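You operate a simulated robot arm through the tools that you are given. There is no shell and no other tool. Be economical: measure what you need, move in short steps, check, and stop when the job is done.

You are at the controls of a simulated robot arm. One attempt, no reset.

Task
Put things in order on the free end of the island top. At the end: the beige round brush stands where the brown can (marked "SUN SPRAY") stood; the brown can is on the white dish; the teal bottle (marked "SHAMPOO") stands on top of the green glasses; the silver watch stands where the beige round brush stood; whatever was shut is shut again. Leave all else as you found it, and nothing knocked over.

The check looks at the end state, three seconds after you hand in, the way a careful person would. Anything else that was tipped, shoved, dropped, spilled or broken makes it a failure.

Robot
A 6-joint arm with a two-finger parallel gripper, fixed in place. Base frame: the origin is at the foot of the arm, x ahead of it, y to its left, z up; the work surface is at about z = 0. Units: m, degrees, N and s.
With the tool pointing down near the work surface it reaches from about 0.18 to 0.46 m from the base axis. Its first joint turns from -70.0 to 70.0 degrees. Payload 1.9 kg.
Tool frame: the origin (TCP) lies between the finger pads and is the grasp point; the fingertips stand 0.023 m ahead of it; z points along the fingers, y is the line along which they close. Largest opening 0.094 m; finger width 0.038, thickness 0.01; the body of the gripper, 0.054 by 0.096 m, starts 0.039 m behind the TCP.
Orientation is told as [roll, pitch, yaw] about the base's x, y, z axes, in that order, counted from this pose: with the fingers straight down and closing along the base's y, the tool's x points along the base's -x, its y along +y and its z along -z.

Tools
- The arm moves only by the tool move_arm. Its argument "commands" is a list of rows, each a list of 3 entries, a list of its own where there are three numbers: the turn, a rotation vector about the tool's x, y, z in units of 120 degrees (1.0 is 120 degrees), then the shift along the tool's x, y, z in units of 200 mm (1.0 is 200 mm), then the gripper command, from -1 (shut) to 1 (fully open), values between in proportion. In form: [[[wx, wy, wz], [dx, dy, dz], gripper], ...]. A call has 1 to 12 rows; each row is the pose to reach, as a shift and turn from the pose commanded when the call began, along the tool's axes at that moment. A call with a number of a shift or a turn outside -1 to 1 is refused whole. Rows are played at 5 a second. More than 0.05 m and 8.6 degrees between two rows, or a gripper value outside its range, and nothing of the call is played. A pose out of reach is approached as far as the arm can. The call stops where the force on the tool passes 40 N (or 10 N more than at its start, if that is more) or the arm is blocked; 0.2 s more then pass. Each finger travels about 0.108 m/s and halts on what it meets, pressing with about 36 N; the grip force reading is that of the motor and also rises with nothing between the fingers. The clock runs only during rows and for 0.2 s after the last one: add rows that repeat a pose to give the fingers time. The reply holds the time, the measured pose of the TCP, the force on the tool along the base axes, the opening and the grip force, in the units named above and with some noise.
- Cameras (640 x 400 px; columns grow to the right, rows downward): "scene" is fixed at [0.0579, 0.3132, 0.4256]; the picture's right is [-0.75, -0.66, 0.00], its down [-0.37, 0.42, -0.83] and it looks along [0.55, -0.62, -0.56] (base axes); focal length 264 px, centre (320, 200). "wrist" rides on the gripper at [0.086, 0.016, -0.075] in the tool frame; the picture's right is [-0.18, 0.98, 0.00], its down [-0.58, -0.11, -0.81] and it looks along [-0.79, -0.15, 0.59] (tool axes); focal length 243 px, centre (320, 200). There is no depth. A picture from a camera that has moved, and an enlarged one, comes with that camera's place and axes in the base frame and with its lens.
- get_image(camera): a new picture of that camera. The clock stands still meanwhile.
- enlarge(camera, box): a new picture of the part [left, top, right, bottom] of that camera's present view, enlarged. The clock stands still meanwhile.
- close_job(): hands the job in; it is judged then, once.

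Go step by step. Nothing tells you positions but the pictures and the camera data: compare them with the known pose of the tool, close in by small moves and look again before you grip or let go. The budget is 120 turns and 76 pictures, counting those below and the enlarged ones. Unless the task says otherwise, let go and move clear before handing in, and close with one line.

The tools are called by a JSON object that holds its "fn" and its "kwargs". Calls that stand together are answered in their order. move_arm: Moves the arm, as the interface text tells. Its arguments: {"type":"object","properties":{"commands":{"type":"array","items":{"type":"array"}}},"required":["commands"]} The other tools are called the same way: get_image (camera) takes a picture; enlarge (camera, box) takes an enlarged picture of a part of a camera's view; close_job () hands the job in.

At the start:

```text
time_s: 0.0
tcp_pos: [0.2467, -0.0825, 0.2786]
tool_rot: [0.0, 0.0, 0.0]
ft_force: [0.2, 0.2, -0.9]
finger_gap: 0.0938
gripper_force: 0.0
```

scene: 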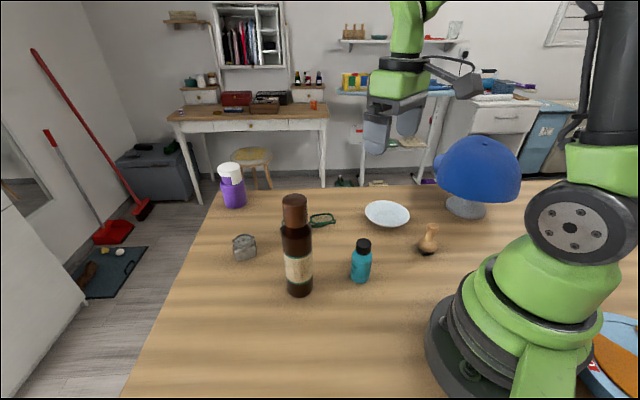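
wrist: 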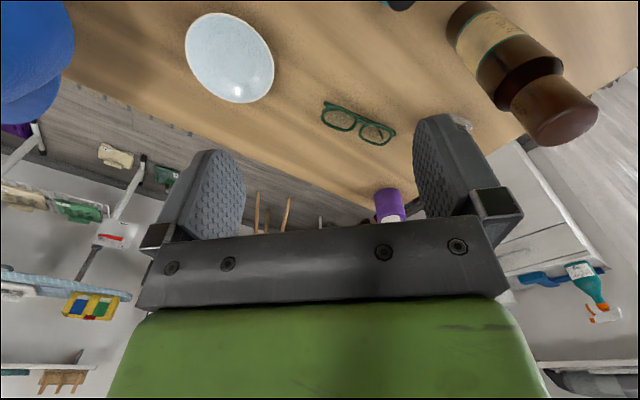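

I see the brown can, teal bottle, glasses, dish, watch, a purple bottle, a capped stand, and a small beige object. I'll enlarge the view to identify them before measuring.

{"fn": "enlarge", "kwargs": {"camera": "scene", "box": [210, 150, 370, 310]}}

{"fn": "enlarge", "kwargs": {"camera": "scene", "box": [340, 130, 500, 290]}}

```text
2.50 times, centred on (290, 230) of scene
camera zoom: at [0.0579, 0.3132, 0.4256], right [-0.75, -0.66, 0.0], down [-0.37, 0.42, -0.83], along [0.55, -0.62, -0.56], focal length 659 px, centre (395, 125)
```

zoom: 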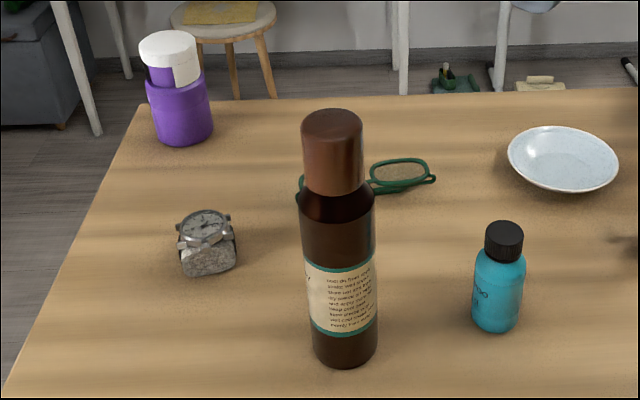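

```text
2.50 times, centred on (420, 210) of scene
camera zoom: at [0.0579, 0.3132, 0.4256], right [-0.75, -0.66, 0.0], down [-0.37, 0.42, -0.83], along [0.55, -0.62, -0.56], focal length 659 px, centre (70, 175)
```

zoom: 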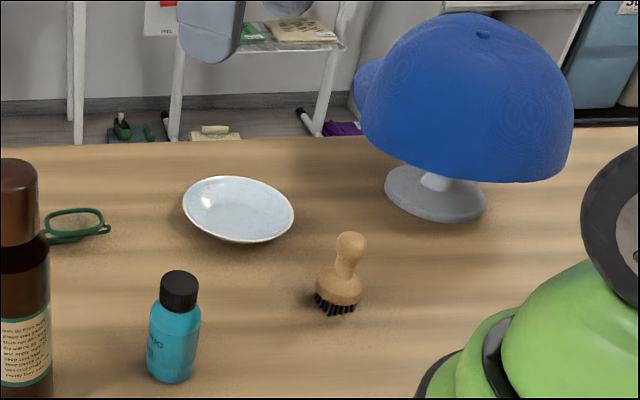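

The brown can is at about (0.305, 0.093), 0.205 tall. The others come out as: teal bottle (0.234, -0.008), dish (0.286, -0.211), brush (0.165, -0.166), glasses near (0.42, -0.05) and watch near (0.455, 0.113). I'll look closer at the glasses, dish and watch.

{"fn": "enlarge", "kwargs": {"camera": "wrist", "box": [290, 80, 430, 170]}}

{"fn": "move_arm", "kwargs": {"commands": [[[0, 0, 0], [0.15, 0.2, 0], 1], [[0, 0, 0], [0.3, 0.4, 0], 1], [[0, 0, 0], [0.3, 0.6, 0], 1], [[0, 0, 0], [0.3, 0.8, 0], 1], [[0, 0, 0], [0.3, 0.8, 0], 1]]}}

{"fn": "get_image", "kwargs": {"camera": "wrist"}}

```text
4.44 times, centred on (360, 125) of wrist
camera zoom: at [0.1597, -0.0653, 0.3534], right [0.18, 0.98, 0.0], down [0.58, -0.11, 0.81], along [0.79, -0.15, -0.59], focal length 1078 px, centre (142, 533)
```

zoom: 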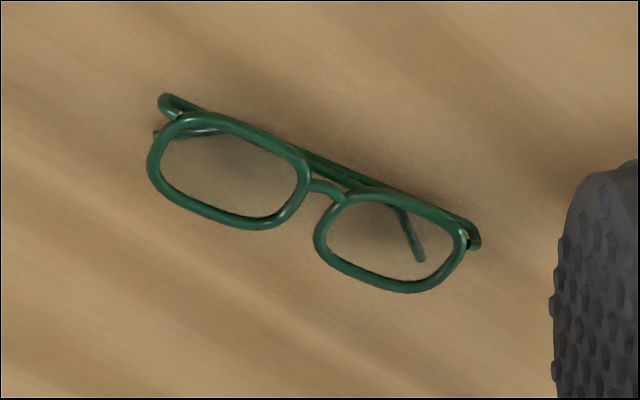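

```text
time_s: 1.2
tcp_pos: [0.1864, 0.0793, 0.279]
tool_rot: [0.0, -0.1, 0.0]
ft_force: [0.1, -0.2, 0.2]
finger_gap: 0.0939
gripper_force: 0.0
```

```text
70 pictures are left
camera wrist: at [0.0999, 0.0943, 0.353], right [0.18, 0.98, 0.0], down [0.58, -0.11, 0.81], along [0.79, -0.15, -0.59], focal length 243 px, centre (320, 200)
```

wrist: 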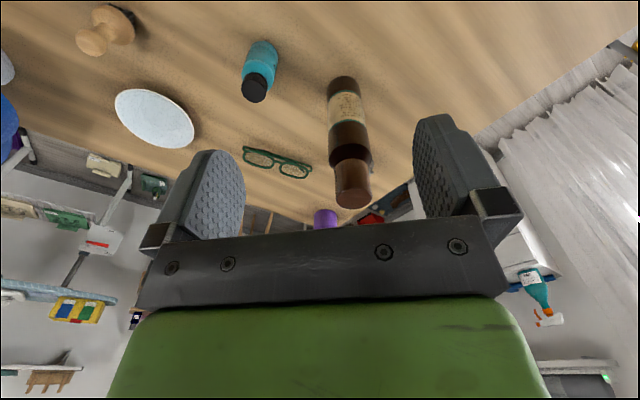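

The can at about (0.305, 0.092) is confirmed by both views. I'll move above it with the fingers open and check from the scene camera.

{"fn": "move_arm", "kwargs": {"commands": [[[0, 0, 0], [-0.2, 0.03, 0], 1], [[0, 0, 0], [-0.4, 0.05, 0], 1], [[0, 0, 0], [-0.592, 0.069, 0], 1], [[0, 0, 0], [-0.592, 0.069, 0], 1]]}}

{"fn": "get_image", "kwargs": {"camera": "scene"}}

{"fn": "get_image", "kwargs": {"camera": "wrist"}}

```text
time_s: 2.2
tcp_pos: [0.3059, 0.0938, 0.2781]
tool_rot: [0.0, 0.0, 0.0]
ft_force: [0.4, 0.4, -0.2]
finger_gap: 0.0942
gripper_force: 0.1
```

```text
69 pictures are left
```

scene: 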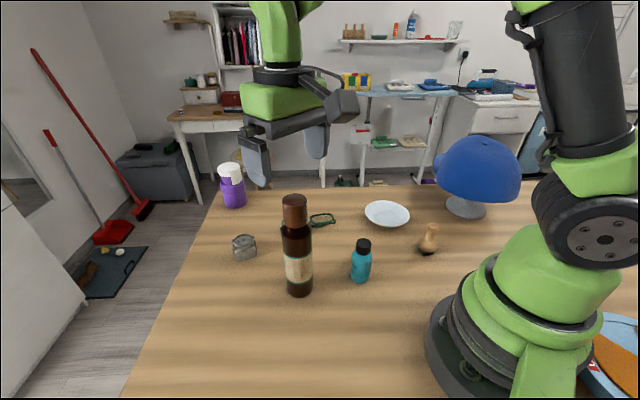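

```text
68 pictures are left
camera wrist: at [0.2193, 0.1091, 0.3529], right [0.18, 0.98, 0.0], down [0.58, -0.11, 0.81], along [0.79, -0.15, -0.59], focal length 243 px, centre (320, 200)
```

wrist: 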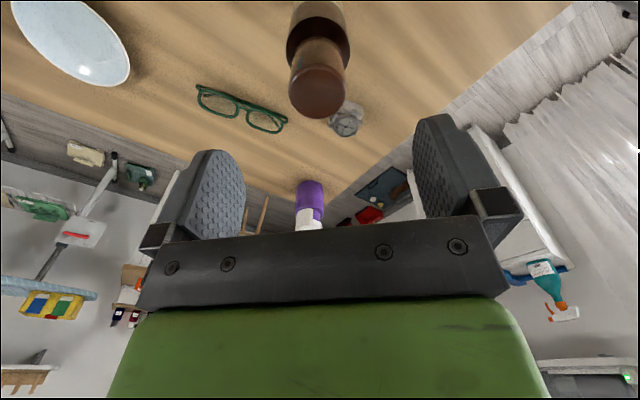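

The cap top sits at about (0.3035, 0.0915), so I'm nearly centred on it. I'll shift 2 mm, descend to z = 0.18 and close.

{"fn": "move_arm", "kwargs": {"commands": [[[0, 0, 0], [0.01, -0.01, 0.2], 1], [[0, 0, 0], [0.01, -0.01, 0.35], 1], [[0, 0, 0], [0.01, -0.01, 0.49], 1], [[0, 0, 0], [0.01, -0.01, 0.49], 1]]}}

{"fn": "get_image", "kwargs": {"camera": "scene"}}

```text
time_s: 3.2
tcp_pos: [0.3037, 0.0919, 0.1811]
tool_rot: [0.0, -0.1, 0.0]
ft_force: [0.2, -0.5, 0.4]
finger_gap: 0.0941
gripper_force: 0.0
```

```text
67 pictures are left
```

scene: 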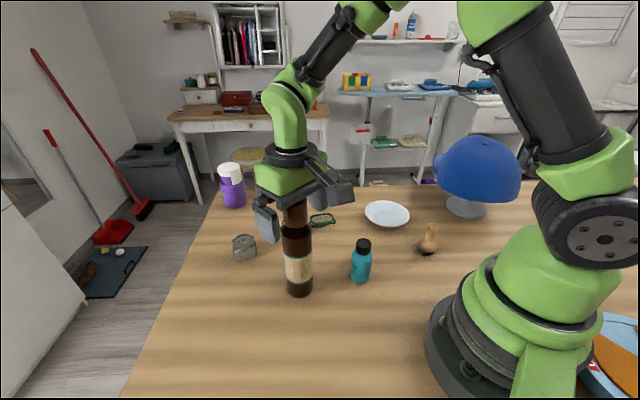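

The fingers straddle the cap, so I'm closing.

{"fn": "move_arm", "kwargs": {"commands": [[[0, 0, 0], [0, 0, 0], 0.2], [[0, 0, 0], [0, 0, 0], -0.3], [[0, 0, 0], [0, 0, 0], -1], [[0, 0, 0], [0, 0, 0], -1]]}}

{"fn": "move_arm", "kwargs": {"commands": [[[0, 0, 0], [0, 0, -0.03], -1], [[0, 0, 0], [0, 0, -0.08], -1], [[0, 0, 0], [0, 0, -0.15], -1], [[0, 0, 0], [0, 0, -0.15], -1]]}}

{"fn": "get_image", "kwargs": {"camera": "scene"}}

```text
time_s: 4.2
tcp_pos: [0.3053, 0.091, 0.1825]
tool_rot: [0.1, 0.0, -0.1]
ft_force: [0.3, 0.6, -0.2]
finger_gap: 0.0362
gripper_force: 36.1
```

```text
time_s: 5.2
tcp_pos: [0.3034, 0.0907, 0.2125]
tool_rot: [0.0, -0.1, 0.0]
ft_force: [-1.4, -0.9, 0.6]
finger_gap: 0.0361
gripper_force: 36.2
```

```text
66 pictures are left
```

scene: 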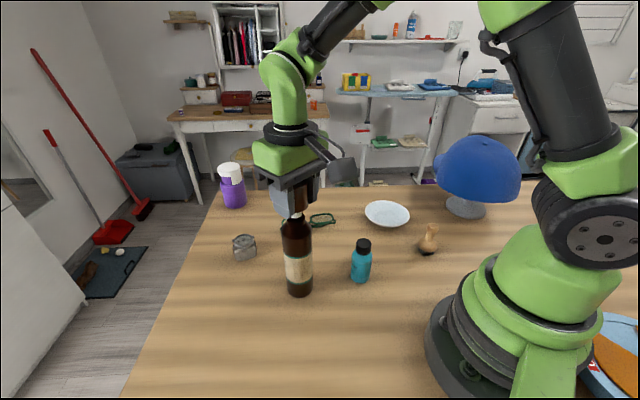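

The can stayed on the table while the gripper rose 30 mm with its gap unchanged, so the cap may have come off. I'll enlarge to see.

{"fn": "enlarge", "kwargs": {"camera": "scene", "box": [245, 150, 345, 310]}}

{"fn": "get_image", "kwargs": {"camera": "wrist"}}

```text
2.50 times, centred on (295, 230) of scene
camera zoom: at [0.0579, 0.3132, 0.4256], right [-0.75, -0.66, 0.0], down [-0.37, 0.42, -0.83], along [0.55, -0.62, -0.56], focal length 659 px, centre (382, 125)
```

zoom: 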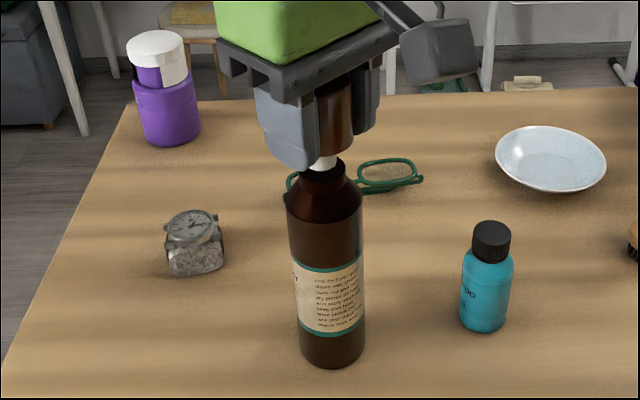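

```text
64 pictures are left
camera wrist: at [0.2169, 0.1063, 0.2862], right [0.18, 0.98, 0.0], down [0.58, -0.11, 0.81], along [0.79, -0.15, -0.59], focal length 243 px, centre (320, 200)
```

wrist: 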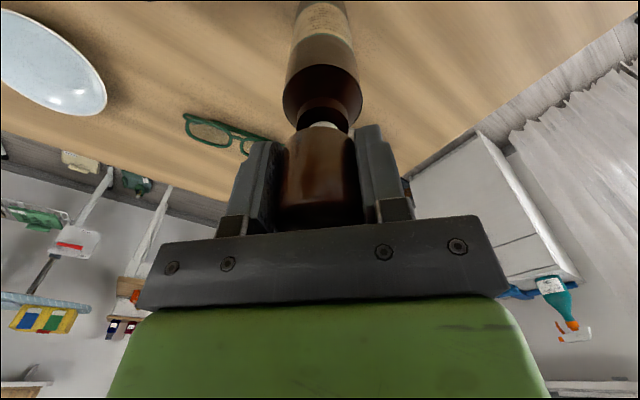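

The cap came off in the gripper, exposing a white nozzle. I'll lower it straight back on by reversing the move, then check that it's seated.

{"fn": "move_arm", "kwargs": {"commands": [[[0, 0, 0], [0, 0, 0.05], -1], [[0, 0, 0], [0, 0, 0.1], -1], [[0, 0, 0], [0, 0, 0.13], -1], [[0, 0, 0], [0, 0, 0.15], -1], [[0, 0, 0], [0, 0, 0.152], -1], [[0, 0, 0], [0, 0, 0.152], -1]]}}

{"fn": "enlarge", "kwargs": {"camera": "scene", "box": [245, 150, 345, 310]}}

```text
time_s: 6.6
tcp_pos: [0.3029, 0.0911, 0.1808]
tool_rot: [0.0, -0.1, 0.1]
ft_force: [-1.4, 2.4, 22.1]
finger_gap: 0.0363
gripper_force: 36.6
```

```text
2.50 times, centred on (295, 230) of scene
camera zoom: at [0.0578, 0.3132, 0.4257], right [-0.75, -0.66, 0.0], down [-0.37, 0.42, -0.83], along [0.55, -0.62, -0.56], focal length 659 px, centre (382, 125)
```

zoom: 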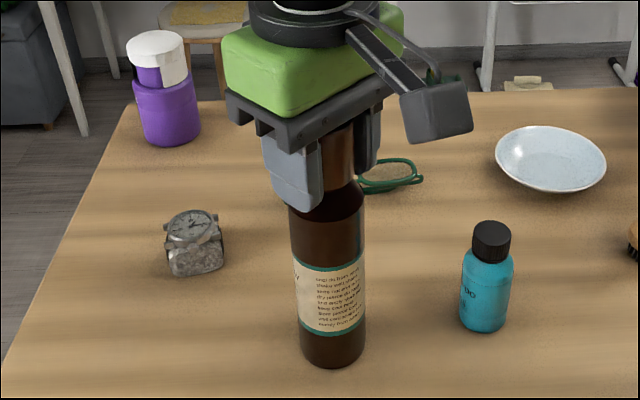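

The cap is back down and seated with 22 N of contact force. I'll open, rise clear and check it.

{"fn": "move_arm", "kwargs": {"commands": [[[0, 0, 0], [0, 0, 0], 0], [[0, 0, 0], [0, 0, 0], 1], [[0, 0, 0], [0, 0, 0], 1], [[0, 0, 0], [0, 0, -0.15], 1], [[0, 0, 0], [0, 0, -0.35], 1], [[0, 0, 0], [0, 0, -0.5], 1], [[0, 0, 0], [0.1, 0, -0.5], 1], [[0, 0, 0], [0.3, 0, -0.5], 1], [[0, 0, 0], [0.45, 0, -0.5], 1]]}}

{"fn": "enlarge", "kwargs": {"camera": "scene", "box": [245, 150, 345, 310]}}

```text
time_s: 8.6
tcp_pos: [0.2119, 0.094, 0.2801]
tool_rot: [-0.1, -0.1, -0.1]
ft_force: [-0.1, -0.5, -0.8]
finger_gap: 0.094
gripper_force: 0.0
```

```text
2.50 times, centred on (295, 230) of scene
camera zoom: at [0.0579, 0.3132, 0.4256], right [-0.75, -0.66, 0.0], down [-0.37, 0.42, -0.83], along [0.55, -0.62, -0.56], focal length 659 px, centre (382, 125)
```

zoom: 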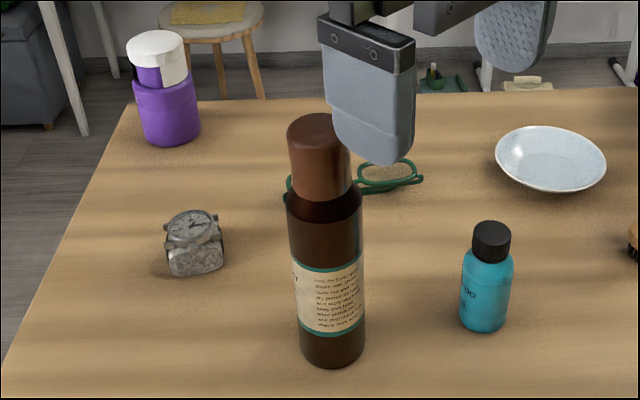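

The cap is seated and the can hasn't moved. The cap can't carry the weight, so I'll grip the body below it with the tool tilted 60° from vertical. I'm tilting behind and above the can first.

{"fn": "move_arm", "kwargs": {"commands": [[[0, -0.0625, 0], [-0.04, 0, -0.02], 1], [[0, -0.125, 0], [-0.08, 0, -0.04], 1], [[0, -0.1875, 0], [-0.12, 0, -0.06], 1], [[0, -0.25, 0], [-0.16, 0, -0.08], 1], [[0, -0.3125, 0], [-0.2, 0, -0.1], 1], [[0, -0.375, 0], [-0.24, 0, -0.1], 1], [[0, -0.4375, 0], [-0.25, 0, -0.1], 1], [[0, -0.5, 0], [-0.25, 0, -0.1], 1], [[0, -0.5, 0], [-0.25, 0, -0.1], 1]]}}

{"fn": "get_image", "kwargs": {"camera": "scene"}}

```text
time_s: 10.6
tcp_pos: [0.2639, 0.0919, 0.3]
tool_rot: [0.0, -60.1, 0.0]
ft_force: [-0.3, 0.4, -1.0]
finger_gap: 0.0939
gripper_force: 0.0
```

```text
61 pictures are left
```

scene: 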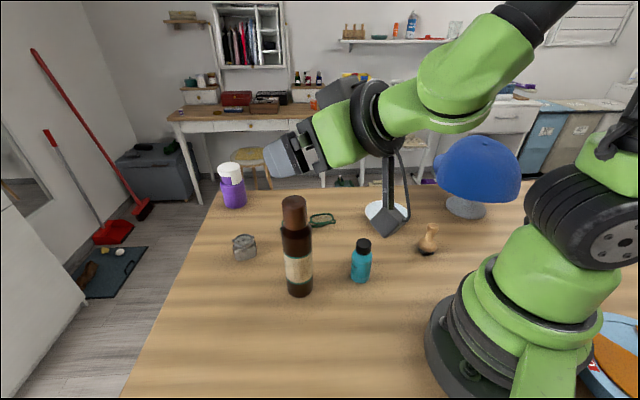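

The tilt is reachable. I'll descend vertically behind the can, to about z = 0.115, with the fingers straddling it.

{"fn": "move_arm", "kwargs": {"commands": [[[0, 0, 0], [0.19, 0, 0.11], 1], [[0, 0, 0], [0.38, 0, 0.22], 1], [[0, 0, 0], [0.57, 0, 0.33], 1], [[0, 0, 0], [0.71, 0, 0.41], 1], [[0, 0, 0], [0.801, 0, 0.4625], 1], [[0, 0, 0], [0.801, 0, 0.4625], 1]]}}

{"fn": "get_image", "kwargs": {"camera": "scene"}}

{"fn": "get_image", "kwargs": {"camera": "wrist"}}

```text
time_s: 12.0
tcp_pos: [0.2563, 0.1292, 0.1222]
tool_rot: [-0.2, -60.0, -0.2]
ft_force: [0.5, -0.4, 0.1]
finger_gap: 0.0941
gripper_force: 0.1
out of reach, approached as far as the arm can: row 1, 2, 3, 4, 5, 6
```

```text
60 pictures are left
```

scene: 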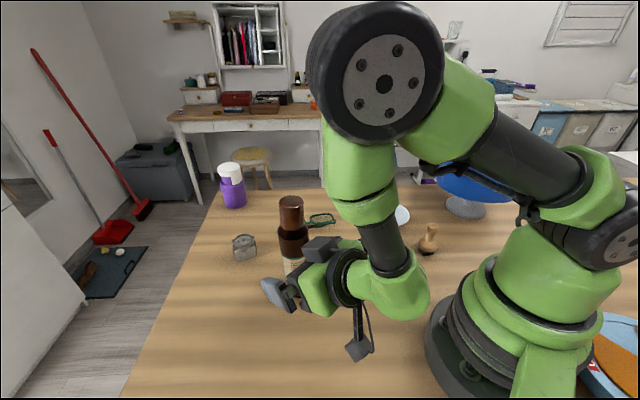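

```text
59 pictures are left
camera wrist: at [0.1488, 0.1457, 0.084], right [0.1, 0.98, 0.16], down [-0.41, -0.11, 0.91], along [0.91, -0.15, 0.39], focal length 243 px, centre (320, 200)
```

wrist: 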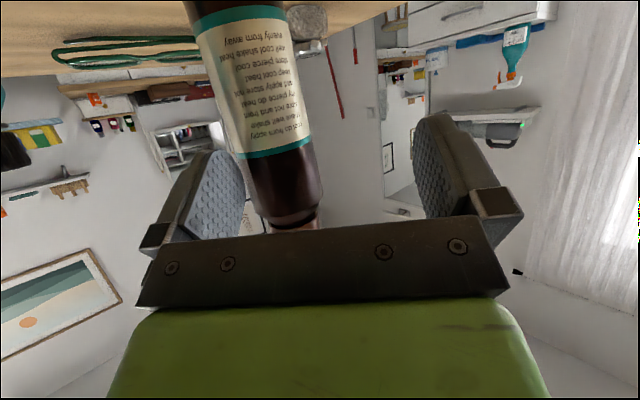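

The arm went out of reach and drifted to y = 0.129, so I must check whether the can has been touched.

{"fn": "enlarge", "kwargs": {"camera": "scene", "box": [245, 180, 345, 310]}}

```text
3.08 times, centred on (295, 245) of scene
camera zoom: at [0.0579, 0.3132, 0.4256], right [-0.75, -0.66, 0.0], down [-0.37, 0.42, -0.83], along [0.55, -0.62, -0.56], focal length 811 px, centre (397, 62)
```

zoom: 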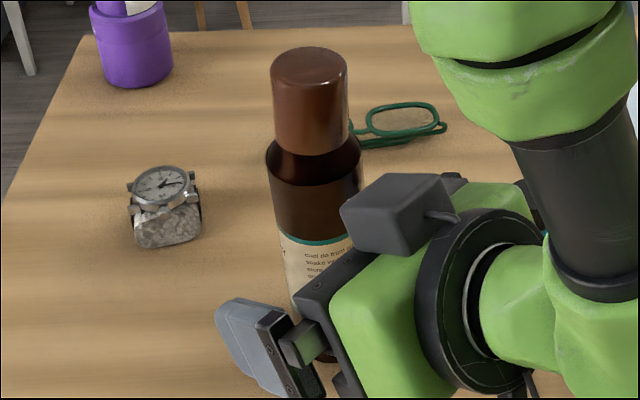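

The can has been nudged about 5 mm, and a finger may be touching it. I'll back off slowly, keeping to the left, then up.

{"fn": "move_arm", "kwargs": {"commands": [[[0, 0, 0], [-0.018, 0.2, -0.068], 1], [[0, 0, 0], [-0.093, 0.2, -0.14], 1], [[0, 0, 0], [-0.222, 0.2, -0.215], 1]]}}

{"fn": "get_image", "kwargs": {"camera": "scene"}}

```text
time_s: 12.8
tcp_pos: [0.246, 0.1682, 0.1805]
tool_rot: [-0.2, -59.9, -0.1]
ft_force: [-0.7, 0.2, 0.9]
finger_gap: 0.0939
gripper_force: 0.1
```

```text
57 pictures are left
```

scene: 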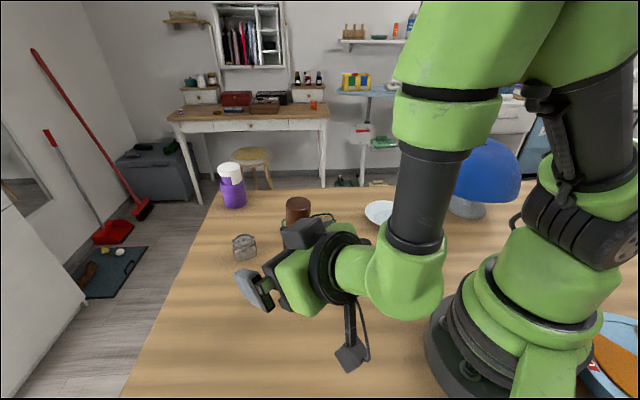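

Clear to the left now. I'll go straight up and look again.

{"fn": "move_arm", "kwargs": {"commands": [[[0, 0, 0], [-0.17, 0.02, -0.1], 1], [[0, 0, 0], [-0.35, 0.02, -0.2], 1], [[0, 0, 0], [-0.52, 0.02, -0.3], 1], [[0, 0, 0], [-0.52, 0.02, -0.3], 1]]}}

{"fn": "get_image", "kwargs": {"camera": "scene"}}

```text
time_s: 13.8
tcp_pos: [0.2451, 0.1694, 0.3011]
tool_rot: [0.1, -60.0, -0.1]
ft_force: [0.3, 0.3, -0.5]
finger_gap: 0.0939
gripper_force: 0.0
```

```text
56 pictures are left
```

scene: 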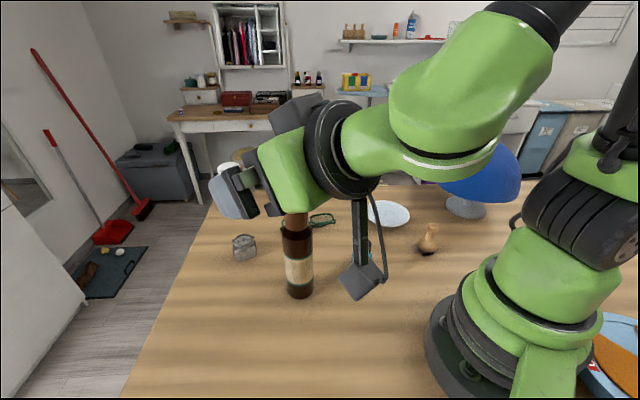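

The can stands upright close to its old spot. A radial tilt folds the arm too far, so I'll yaw the tilted tool by -45° at this height and come at the can from the back-left, where the wrist has more room.

{"fn": "move_arm", "kwargs": {"commands": [[[0.0541, 0, 0.03125], [-0.01, -0.03, 0.018], 1], [[0.1083, 0, 0.0625], [-0.02, -0.07, 0.036], 1], [[0.1624, 0, 0.09375], [-0.03, -0.1, 0.054], 1], [[0.2165, 0, 0.125], [-0.04, -0.14, 0.072], 1], [[0.2706, 0, 0.15625], [-0.05, -0.18, 0.09], 1], [[0.3248, 0, 0.1875], [-0.0625, -0.21, 0.108], 1], [[0.3248, 0, 0.1875], [-0.0625, -0.21, 0.108], 1]]}}

{"fn": "get_image", "kwargs": {"camera": "scene"}}

{"fn": "get_image", "kwargs": {"camera": "wrist"}}

```text
time_s: 15.4
tcp_pos: [0.2679, 0.1305, 0.3005]
tool_rot: [0.1, -59.9, -45.2]
ft_force: [0.1, -0.3, -0.2]
finger_gap: 0.0941
gripper_force: 0.0
```

```text
55 pictures are left
```

scene: 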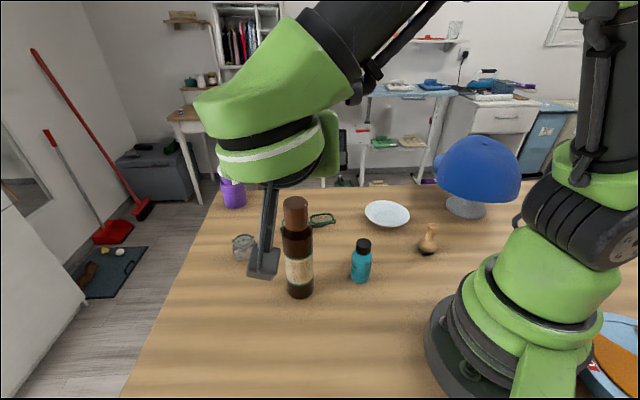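

```text
54 pictures are left
camera wrist: at [0.2033, 0.2184, 0.2633], right [0.76, 0.63, 0.16], down [-0.37, 0.21, 0.91], along [0.54, -0.75, 0.39], focal length 243 px, centre (320, 200)
```

wrist: 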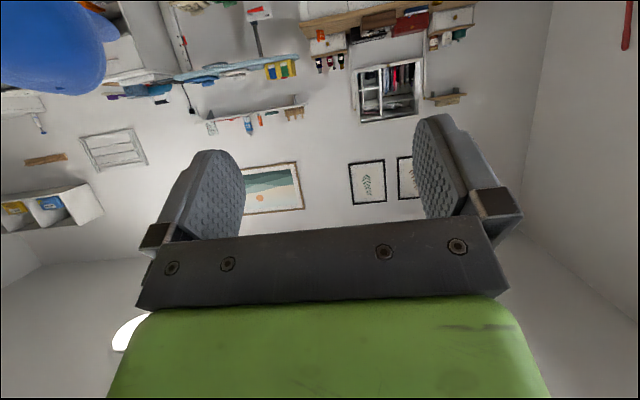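

The pose is reachable. I'll re-measure the can before descending.

{"fn": "enlarge", "kwargs": {"camera": "scene", "box": [245, 150, 345, 310]}}

```text
2.50 times, centred on (295, 230) of scene
camera zoom: at [0.0579, 0.3132, 0.4256], right [-0.75, -0.66, 0.0], down [-0.37, 0.42, -0.83], along [0.55, -0.62, -0.56], focal length 659 px, centre (382, 125)
```

zoom: 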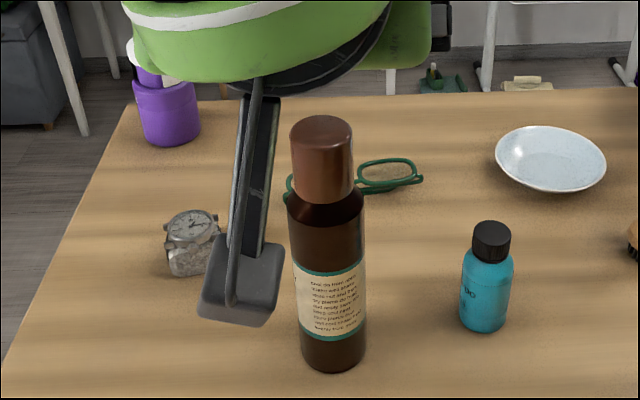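

The can is now at about (0.301, 0.094), and laterally I'm lined up to within 2 mm. I'll descend to z ≈ 0.105, staying about 48 mm back from its axis.

{"fn": "move_arm", "kwargs": {"commands": [[[0, 0, 0], [0.2, -0.009, 0.1155], 1], [[0, 0, 0], [0.4, -0.009, 0.231], 1], [[0, 0, 0], [0.6, -0.009, 0.3465], 1], [[0, 0, 0], [0.74, -0.009, 0.427], 1], [[0, 0, 0], [0.844, -0.009, 0.4875], 1], [[0, 0, 0], [0.844, -0.009, 0.4875], 1]]}}

{"fn": "get_image", "kwargs": {"camera": "scene"}}

{"fn": "get_image", "kwargs": {"camera": "wrist"}}

```text
time_s: 16.8
tcp_pos: [0.2686, 0.1306, 0.1056]
tool_rot: [0.0, -60.0, -45.3]
ft_force: [-0.9, 0.0, -0.2]
finger_gap: 0.0941
gripper_force: 0.0
```

```text
52 pictures are left
```

scene: 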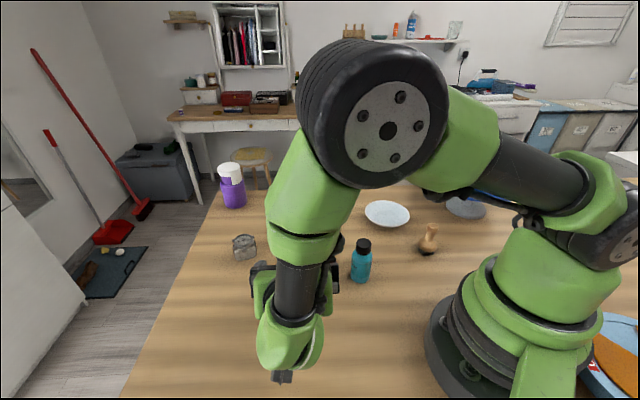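

```text
51 pictures are left
camera wrist: at [0.2033, 0.2183, 0.0679], right [0.76, 0.63, 0.16], down [-0.37, 0.21, 0.91], along [0.54, -0.75, 0.39], focal length 243 px, centre (320, 200)
```

wrist: 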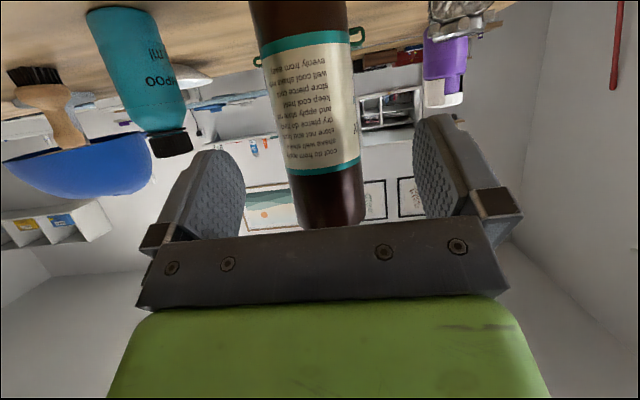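

Centred on the can. I'll advance 31 mm horizontally so the pads bracket the body.

{"fn": "move_arm", "kwargs": {"commands": [[[0, 0, 0], [-0.03, 0, 0.05], 1], [[0, 0, 0], [-0.055, 0, 0.095], 1], [[0, 0, 0], [-0.0775, 0, 0.134], 1], [[0, 0, 0], [-0.0775, 0, 0.134], 1]]}}

{"fn": "get_image", "kwargs": {"camera": "wrist"}}

```text
time_s: 17.8
tcp_pos: [0.2893, 0.1097, 0.1068]
tool_rot: [0.1, -59.9, -45.1]
ft_force: [-0.7, 0.2, 1.1]
finger_gap: 0.0939
gripper_force: 0.2
```

```text
50 pictures are left
camera wrist: at [0.2242, 0.1963, 0.0701], right [0.76, 0.63, 0.16], down [-0.37, 0.21, 0.91], along [0.54, -0.75, 0.39], focal length 243 px, centre (320, 200)
```

wrist: 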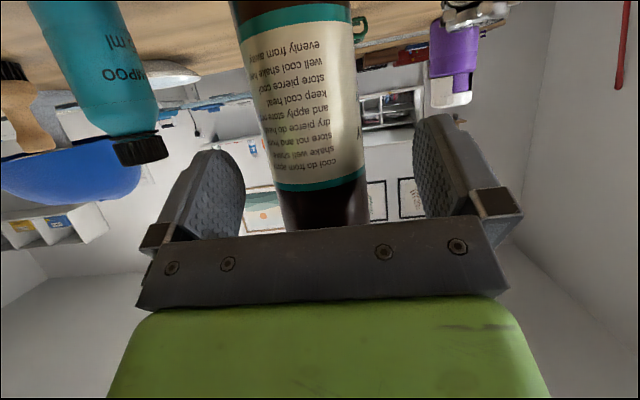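

In position with no contact. I'll close and test-lift a little.

{"fn": "move_arm", "kwargs": {"commands": [[[0, 0, 0], [0, 0, 0], 0.3], [[0, 0, 0], [0, 0, 0], -0.2], [[0, 0, 0], [0, 0, 0], -1], [[0, 0, 0], [0, 0, 0], -1], [[0, 0, 0], [0, 0, 0], -1]]}}

{"fn": "move_arm", "kwargs": {"commands": [[[0, 0, 0], [-0.05, 0, -0.029], -1], [[0, 0, 0], [-0.13, 0, -0.075], -1], [[0, 0, 0], [-0.13, 0, -0.075], -1]]}}

{"fn": "get_image", "kwargs": {"camera": "wrist"}}

{"fn": "get_image", "kwargs": {"camera": "scene"}}

```text
time_s: 19.0
tcp_pos: [0.2891, 0.1093, 0.1075]
tool_rot: [0.1, -60.1, -45.1]
ft_force: [-0.1, -0.2, 1.8]
finger_gap: 0.0489
gripper_force: 36.3
```

```text
time_s: 19.8
tcp_pos: [0.2895, 0.1091, 0.138]
tool_rot: [-0.1, -60.1, -45.1]
ft_force: [0.0, -0.9, -2.9]
finger_gap: 0.0491
gripper_force: 35.6
```

```text
49 pictures are left
camera wrist: at [0.2256, 0.197, 0.0996], right [0.76, 0.63, 0.16], down [-0.37, 0.21, 0.91], along [0.54, -0.75, 0.39], focal length 243 px, centre (320, 200)
```

wrist: 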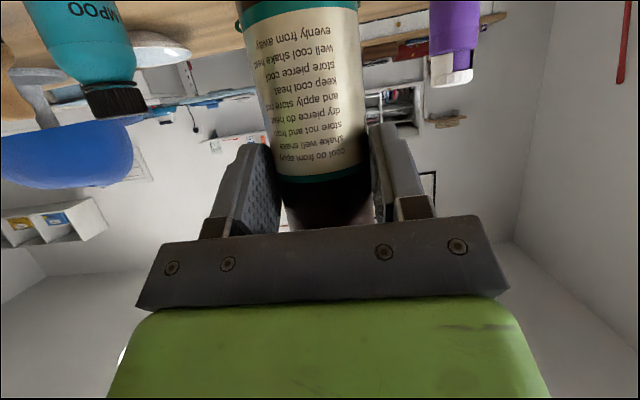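

```text
48 pictures are left
```

scene: 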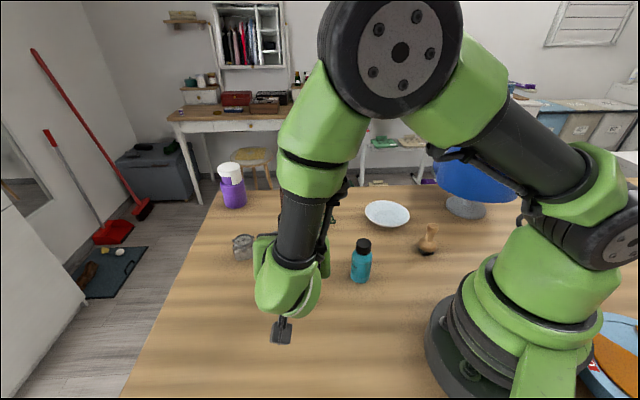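

The can is lifted, with 3 N of weight and a firm grip. I'll raise it well above everything and start toward the dish, yawing as I go.

{"fn": "move_arm", "kwargs": {"commands": [[[0, 0, 0], [-0.11, 0, -0.063], -1], [[0, 0, 0], [-0.22, 0, -0.127], -1], [[0, 0, 0], [-0.33, 0, -0.19], -1], [[0, 0, 0], [-0.433, 0, -0.25], -1], [[0, 0, 0], [-0.433, 0, -0.25], -1]]}}

{"fn": "move_arm", "kwargs": {"commands": [[[0.0271, 0, 0.0156], [-0.044, -0.09, 0.0763], -1], [[0.0541, 0, 0.03125], [-0.088, -0.18, 0.1527], -1], [[0.0812, 0, 0.0469], [-0.132, -0.27, 0.229], -1], [[0.1083, 0, 0.0625], [-0.176, -0.36, 0.3053], -1], [[0.1353, 0, 0.0781], [-0.22, -0.45, 0.3817], -1], [[0.1624, 0, 0.09375], [-0.264, -0.541, 0.458], -1], [[0.1624, 0, 0.09375], [-0.264, -0.541, 0.458], -1]]}}

{"fn": "get_image", "kwargs": {"camera": "scene"}}

```text
time_s: 21.0
tcp_pos: [0.2915, 0.1077, 0.2378]
tool_rot: [0.1, -60.1, -45.1]
ft_force: [-0.4, -0.1, -2.3]
finger_gap: 0.049
gripper_force: 36.5
```

```text
time_s: 22.6
tcp_pos: [0.2866, -0.042, 0.2382]
tool_rot: [0.0, -60.0, -67.6]
ft_force: [-0.2, 0.9, -2.7]
finger_gap: 0.0488
gripper_force: 36.2
```

```text
47 pictures are left
```

scene: 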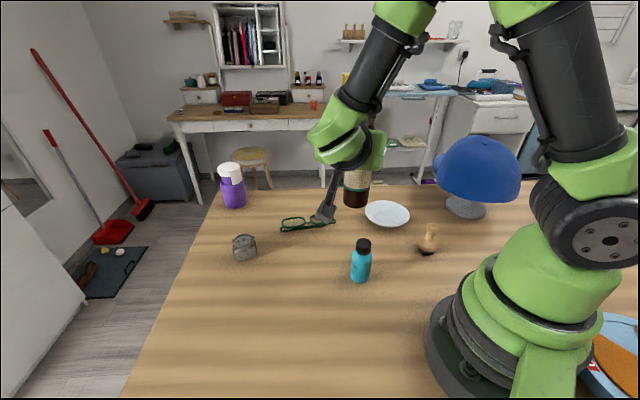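

The can is carried upright. I'll re-measure the dish before continuing.

{"fn": "enlarge", "kwargs": {"camera": "scene", "box": [330, 160, 450, 260]}}

```text
4.00 times, centred on (390, 210) of scene
camera zoom: at [0.0579, 0.3132, 0.4256], right [-0.75, -0.66, 0.0], down [-0.37, 0.42, -0.83], along [0.55, -0.62, -0.56], focal length 1055 px, centre (40, 160)
```

zoom: 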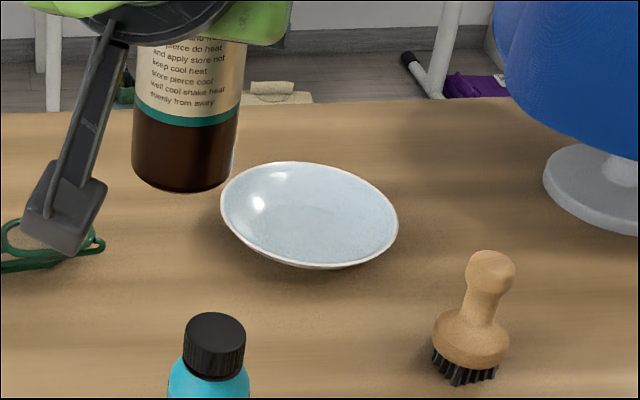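

The dish centre comes out at about (0.2845, -0.207) and the can axis at (0.292, -0.058). I'll translate over the dish at this height, without any more yaw.

{"fn": "move_arm", "kwargs": {"commands": [[[0, 0, 0], [-0.056, -0.053, 0.0973], -1], [[0, 0, 0], [-0.112, -0.107, 0.195], -1], [[0, 0, 0], [-0.168, -0.16, 0.292], -1], [[0, 0, 0], [-0.225, -0.213, 0.389], -1], [[0, 0, 0], [-0.281, -0.267, 0.487], -1], [[0, 0, 0], [-0.337, -0.32, 0.584], -1], [[0, 0, 0], [-0.337, -0.32, 0.584], -1]]}}

{"fn": "enlarge", "kwargs": {"camera": "scene", "box": [330, 120, 490, 260]}}

{"fn": "get_image", "kwargs": {"camera": "wrist"}}

```text
time_s: 24.2
tcp_pos: [0.2793, -0.1922, 0.2386]
tool_rot: [0.1, -60.0, -67.6]
ft_force: [0.0, -0.5, -2.1]
finger_gap: 0.0491
gripper_force: 35.9
```

```text
2.86 times, centred on (410, 190) of scene
camera zoom: at [0.0579, 0.3132, 0.4256], right [-0.75, -0.66, 0.0], down [-0.37, 0.42, -0.83], along [0.55, -0.62, -0.56], focal length 753 px, centre (63, 229)
```

zoom: 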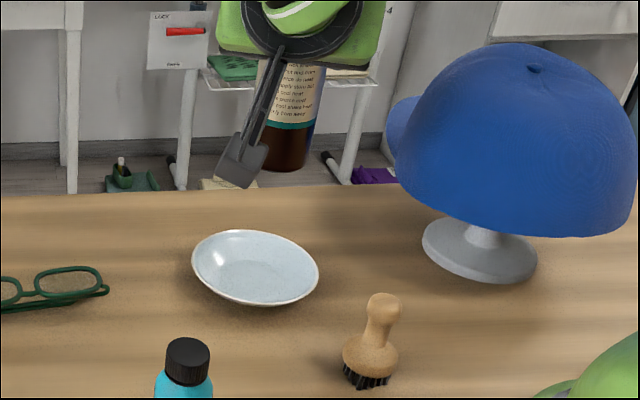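

```text
44 pictures are left
camera wrist: at [0.2527, -0.0872, 0.2011], right [0.94, 0.29, 0.16], down [-0.26, 0.34, 0.91], along [0.21, -0.9, 0.39], focal length 243 px, centre (320, 200)
```

wrist: 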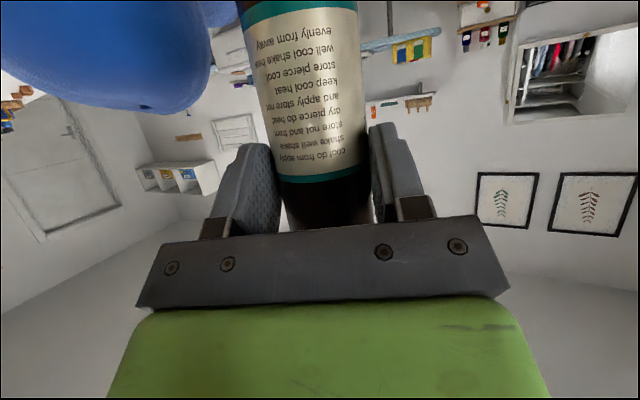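

Aligned: the can axis is within 2 mm of the dish centre. I'll lower to just above the dish.

{"fn": "move_arm", "kwargs": {"commands": [[[0, 0, 0], [0.1, 0, 0.0577], -1], [[0, 0, 0], [0.2, 0, 0.1155], -1], [[0, 0, 0], [0.3, 0, 0.173], -1], [[0, 0, 0], [0.39, 0, 0.225], -1], [[0, 0, 0], [0.45, 0, 0.26], -1], [[0, 0, 0], [0.45, 0, 0.26], -1]]}}

{"fn": "enlarge", "kwargs": {"camera": "scene", "box": [330, 140, 450, 260]}}

```text
time_s: 25.6
tcp_pos: [0.2818, -0.1911, 0.1332]
tool_rot: [0.2, -60.0, -67.6]
ft_force: [-0.2, -0.5, -1.9]
finger_gap: 0.0488
gripper_force: 36.1
```

```text
3.33 times, centred on (390, 200) of scene
camera zoom: at [0.0579, 0.3132, 0.4256], right [-0.75, -0.66, 0.0], down [-0.37, 0.42, -0.83], along [0.55, -0.62, -0.56], focal length 879 px, centre (87, 200)
```

zoom: 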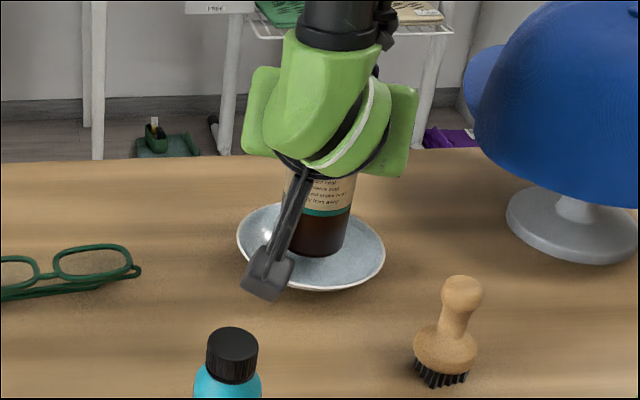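

Still centred. I'll lower in small steps until the dish takes the weight.

{"fn": "move_arm", "kwargs": {"commands": [[[0, 0, 0], [0.026, 0, 0.015], -1], [[0, 0, 0], [0.043, 0, 0.025], -1], [[0, 0, 0], [0.056, 0, 0.0325], -1], [[0, 0, 0], [0.065, 0, 0.0375], -1], [[0, 0, 0], [0.065, 0, 0.0375], -1]]}}

```text
time_s: 26.8
tcp_pos: [0.2798, -0.1914, 0.1181]
tool_rot: [0.1, -60.0, -67.7]
ft_force: [-0.1, -1.0, -2.1]
finger_gap: 0.0487
gripper_force: 36.4
```

{"fn": "move_arm", "kwargs": {"commands": [[[0, 0, 0], [0.0087, 0, 0.005], -1], [[0, 0, 0], [0.013, 0, 0.0075], -1], [[0, 0, 0], [0.013, 0, 0.0075], -1]]}}

{"fn": "move_arm", "kwargs": {"commands": [[[0, 0, 0], [0.0065, 0, 0.00375], -1], [[0, 0, 0], [0.0065, 0, 0.00375], -1]]}}

```text
time_s: 27.6
tcp_pos: [0.2797, -0.1921, 0.1163]
tool_rot: [0.5, -60.3, -68.1]
ft_force: [-0.5, -0.4, 23.5]
finger_gap: 0.0488
gripper_force: 36.2
```

```text
time_s: 28.2
tcp_pos: [0.2802, -0.1922, 0.1137]
tool_rot: [0.4, -60.3, -68.1]
ft_force: [4.7, -1.0, 27.1]
finger_gap: 0.0488
gripper_force: 35.9
```

The dish is bearing it at 27 N. I'll ease the pressure off before releasing.

{"fn": "move_arm", "kwargs": {"commands": [[[0, 0, 0], [-0.0065, 0, -0.00375], -1], [[0, 0, 0], [-0.0108, 0, -0.00625], -1], [[0, 0, 0], [-0.0108, 0, -0.00625], -1]]}}

{"fn": "enlarge", "kwargs": {"camera": "scene", "box": [330, 140, 450, 260]}}

```text
time_s: 29.0
tcp_pos: [0.2791, -0.1924, 0.1152]
tool_rot: [-0.2, -59.8, -67.3]
ft_force: [-0.6, -0.4, -2.2]
finger_gap: 0.0487
gripper_force: 35.9
```

```text
3.33 times, centred on (390, 200) of scene
camera zoom: at [0.0579, 0.3132, 0.4256], right [-0.75, -0.66, 0.0], down [-0.37, 0.42, -0.83], along [0.55, -0.62, -0.56], focal length 879 px, centre (87, 200)
```

zoom: 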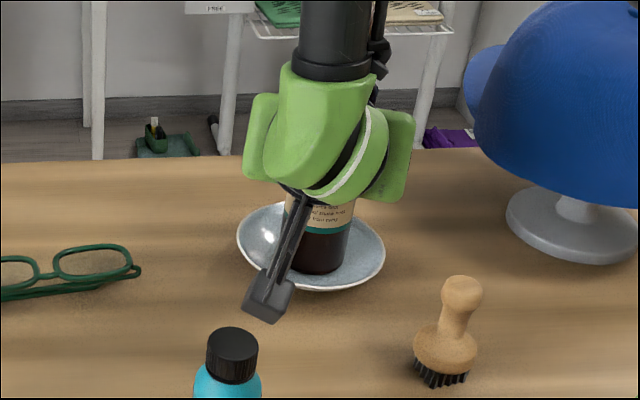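

The can now hangs just off the dish. I'll lower 0.8 mm and open the fingers gently.

{"fn": "move_arm", "kwargs": {"commands": [[[0, 0, 0], [0.0035, 0, 0.002], -1], [[0, 0, 0], [0.0035, 0, 0.002], -1]]}}

{"fn": "move_arm", "kwargs": {"commands": [[[0, 0, 0], [0, 0, 0], 0.15], [[0, 0, 0], [0, 0, 0], 0.4], [[0, 0, 0], [0, 0, 0], 0.9], [[0, 0, 0], [0, 0, 0], 1]]}}

{"fn": "get_image", "kwargs": {"camera": "wrist"}}

```text
time_s: 29.6
tcp_pos: [0.2803, -0.1911, 0.1152]
tool_rot: [0.0, -60.0, -67.6]
ft_force: [-0.1, -0.5, -2.0]
finger_gap: 0.0485
gripper_force: 35.8
```

```text
time_s: 30.6
tcp_pos: [0.28, -0.1933, 0.1144]
tool_rot: [0.1, -59.9, -67.5]
ft_force: [-0.3, -0.9, -0.1]
finger_gap: 0.0943
gripper_force: 0.0
```

```text
41 pictures are left
camera wrist: at [0.2534, -0.0874, 0.0775], right [0.94, 0.29, 0.16], down [-0.26, 0.34, 0.91], along [0.21, -0.9, 0.39], focal length 243 px, centre (320, 200)
```

wrist: 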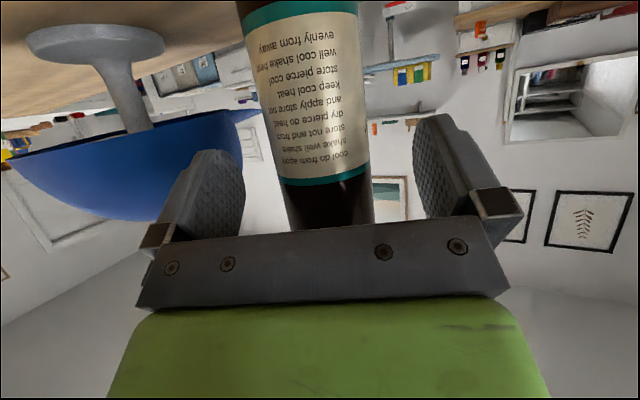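

The can stands free on the dish. I'll back straight out horizontally, then up.

{"fn": "move_arm", "kwargs": {"commands": [[[0, 0, 0], [0.04, 0, -0.07], 1], [[0, 0, 0], [0.09, 0, -0.155], 1], [[0, 0, 0], [0.14, 0, -0.242], 1], [[0, 0, 0], [-0.03, 0, -0.34], 1], [[0, 0, 0], [-0.2, 0, -0.438], 1], [[0, 0, 0], [-0.37, 0, -0.536], 1], [[0, 0, 0], [-0.54, 0, -0.634], 1], [[0, 0, 0], [-0.54, 0, -0.634], 1]]}}

{"fn": "get_image", "kwargs": {"camera": "scene"}}

```text
time_s: 32.4
tcp_pos: [0.2579, -0.1399, 0.271]
tool_rot: [0.1, -60.0, -67.6]
ft_force: [-0.4, -0.2, 0.9]
finger_gap: 0.0939
gripper_force: 0.0
```

```text
40 pictures are left
```

scene: 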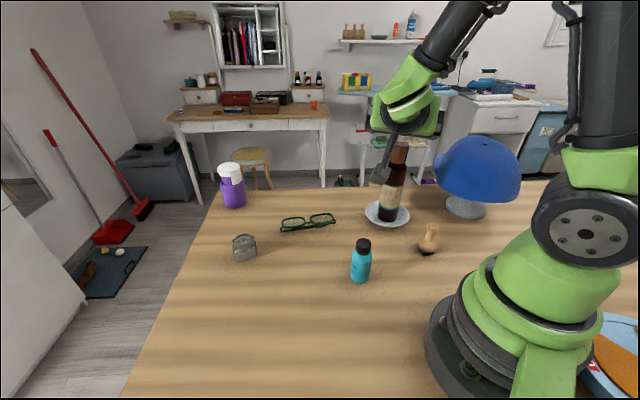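

The can is standing on the dish. I'll bring the tool back to vertical next, then head for the brush.

{"fn": "move_arm", "kwargs": {"commands": [[[0, 0.0625, 0], [0, 0, -0.03], 1], [[0, 0.125, 0], [0, 0, -0.06], 1], [[0, 0.1875, 0], [0, 0, -0.1], 1], [[0, 0.25, 0], [0, 0, -0.1], 1], [[0, 0.3125, 0], [0, 0, -0.1], 1], [[0, 0.375, 0], [0, 0, -0.1], 1], [[0, 0.4375, 0], [0, 0, -0.1], 1], [[0, 0.5, 0], [0, 0, -0.1], 1], [[0, 0.5, 0], [0, 0, -0.1], 1]]}}

{"fn": "move_arm", "kwargs": {"commands": [[[0, 0, -0.0625], [0, 0, 0], 1], [[0, 0, -0.125], [0, 0, 0], 1], [[0, 0, -0.1875], [0, 0, 0], 1], [[0, 0, -0.25], [0, 0, 0], 1], [[0, 0, -0.3125], [0, 0, 0], 1], [[0, 0, -0.375], [0, 0, 0], 1], [[0, 0, -0.4375], [0, 0, 0], 1], [[0, 0, -0.5], [0, 0, 0], 1], [[0, 0, -0.5625], [0, 0, 0], 1], [[0, 0, -0.5625], [0, 0, 0], 1]]}}

```text
time_s: 34.4
tcp_pos: [0.2506, -0.126, 0.2805]
tool_rot: [0.2, 0.1, -67.6]
ft_force: [-0.5, -0.9, 0.3]
finger_gap: 0.0939
gripper_force: 0.1
```

```text
time_s: 36.6
tcp_pos: [0.2525, -0.1244, 0.2819]
tool_rot: [0.1, 0.0, 0.1]
ft_force: [0.2, -0.3, 0.1]
finger_gap: 0.0942
gripper_force: 0.0
```

Vertical again. Moving above the brush.

{"fn": "move_arm", "kwargs": {"commands": [[[0, 0, 0], [0.15, -0.06, 0], 1], [[0, 0, 0], [0.3, -0.12, 0], 1], [[0, 0, 0], [0.4425, -0.18, 0.05], 1], [[0, 0, 0], [0.4425, -0.18, 0.25], 1], [[0, 0, 0], [0.4425, -0.18, 0.45], 1], [[0, 0, 0], [0.4425, -0.18, 0.65], 1], [[0, 0, 0], [0.4425, -0.18, 0.65], 1]]}}

{"fn": "get_image", "kwargs": {"camera": "wrist"}}

{"fn": "enlarge", "kwargs": {"camera": "scene", "box": [360, 130, 520, 290]}}

```text
time_s: 38.2
tcp_pos: [0.162, -0.1584, 0.1502]
tool_rot: [0.0, 0.0, -0.1]
ft_force: [0.4, 0.6, 0.4]
finger_gap: 0.0942
gripper_force: 0.1
```

```text
39 pictures are left
camera wrist: at [0.0757, -0.1426, 0.2254], right [0.19, 0.98, 0.0], down [0.58, -0.11, 0.81], along [0.79, -0.15, -0.59], focal length 243 px, centre (320, 200)
```

wrist: 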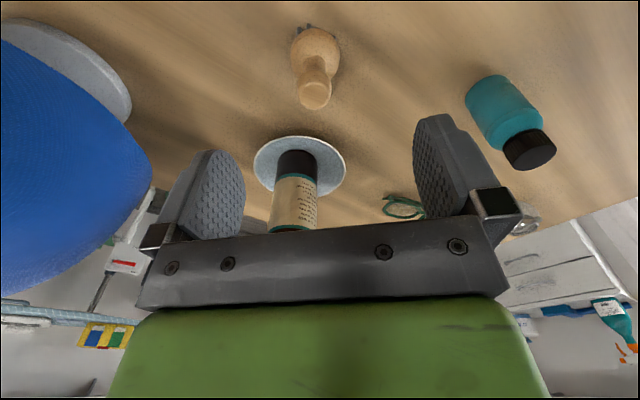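

```text
2.50 times, centred on (440, 210) of scene
camera zoom: at [0.0579, 0.3132, 0.4256], right [-0.75, -0.66, 0.0], down [-0.37, 0.42, -0.83], along [0.55, -0.62, -0.56], focal length 659 px, centre (20, 175)
```

zoom: 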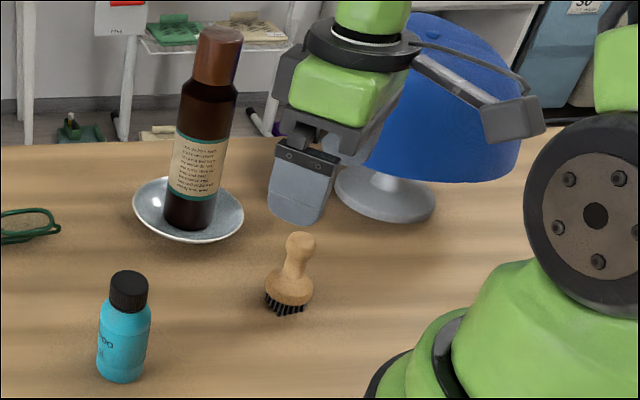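

The can on the dish is vertical. The brush handle is at about (0.1635, -0.161), so I'll descend and grip the knob at z ≈ 0.06.

{"fn": "move_arm", "kwargs": {"commands": [[[0, 0, 0], [-0.007, -0.013, 0.15], 1], [[0, 0, 0], [-0.007, -0.013, 0.3], 1], [[0, 0, 0], [-0.007, -0.013, 0.4], 1], [[0, 0, 0], [-0.007, -0.013, 0.45], 1], [[0, 0, 0], [-0.007, -0.013, 0.45], 1]]}}

{"fn": "enlarge", "kwargs": {"camera": "scene", "box": [380, 190, 480, 290]}}

{"fn": "get_image", "kwargs": {"camera": "wrist"}}

```text
time_s: 39.4
tcp_pos: [0.165, -0.1628, 0.0614]
tool_rot: [-0.1, 0.0, 0.0]
ft_force: [0.1, 0.4, -0.7]
finger_gap: 0.0941
gripper_force: 0.0
```

```text
4.00 times, centred on (430, 240) of scene
camera zoom: at [0.0579, 0.3132, 0.4256], right [-0.75, -0.66, 0.0], down [-0.37, 0.42, -0.83], along [0.55, -0.62, -0.56], focal length 1055 px, centre (-120, 40)
```

zoom: 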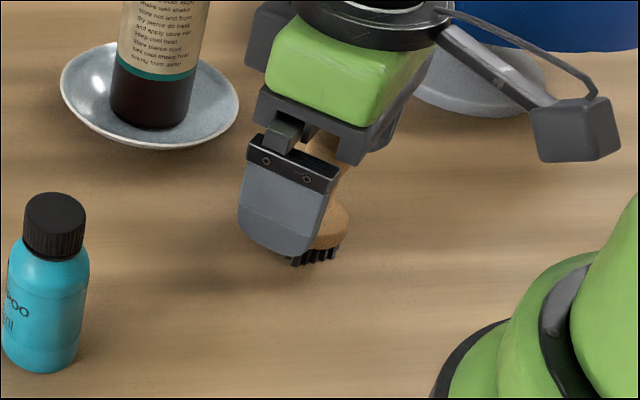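

```text
36 pictures are left
camera wrist: at [0.0784, -0.1466, 0.1365], right [0.18, 0.98, 0.0], down [0.58, -0.11, 0.81], along [0.79, -0.15, -0.59], focal length 243 px, centre (320, 200)
```

wrist: 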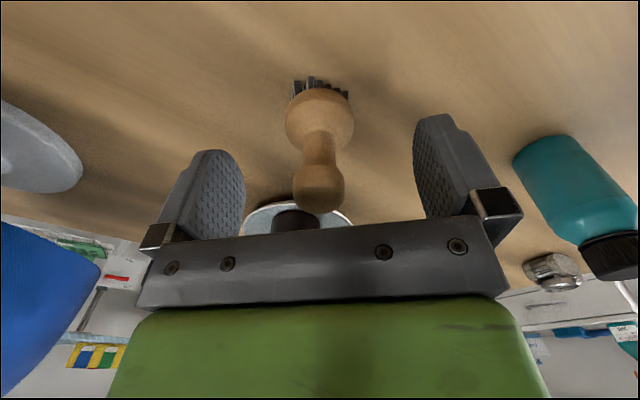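

The knob sits between the pads and the brush is upright. I'll close and lift a little.

{"fn": "move_arm", "kwargs": {"commands": [[[0, 0, 0], [0, 0, 0], 0.2], [[0, 0, 0], [0, 0, 0], -0.3], [[0, 0, 0], [0, 0, 0], -1], [[0, 0, 0], [0, 0, 0], -1], [[0, 0, 0], [0, 0, 0], -1]]}}

{"fn": "move_arm", "kwargs": {"commands": [[[0, 0, 0], [0, 0, -0.05], -1], [[0, 0, 0], [0, 0, -0.2], -1], [[0, 0, 0], [0, 0, -0.4], -1], [[0, 0, 0], [0, 0, -0.55], -1], [[0, 0, 0], [0, 0, -0.55], -1]]}}

{"fn": "get_image", "kwargs": {"camera": "wrist"}}

```text
time_s: 40.6
tcp_pos: [0.1654, -0.1624, 0.0618]
tool_rot: [0.0, 0.0, 0.0]
ft_force: [-1.2, 0.2, 0.2]
finger_gap: 0.0229
gripper_force: 36.0
```

```text
time_s: 41.8
tcp_pos: [0.1649, -0.1633, 0.1725]
tool_rot: [0.0, 0.0, 0.0]
ft_force: [0.0, 0.9, -0.7]
finger_gap: 0.0226
gripper_force: 35.2
```

```text
35 pictures are left
camera wrist: at [0.0781, -0.1475, 0.2467], right [0.18, 0.98, 0.0], down [0.58, -0.11, 0.81], along [0.79, -0.15, -0.59], focal length 243 px, centre (320, 200)
```

wrist: 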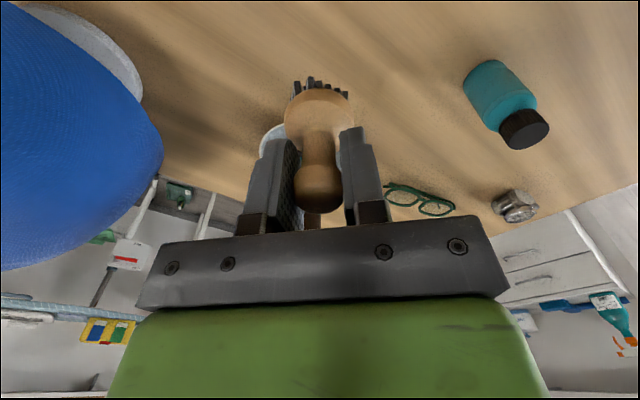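

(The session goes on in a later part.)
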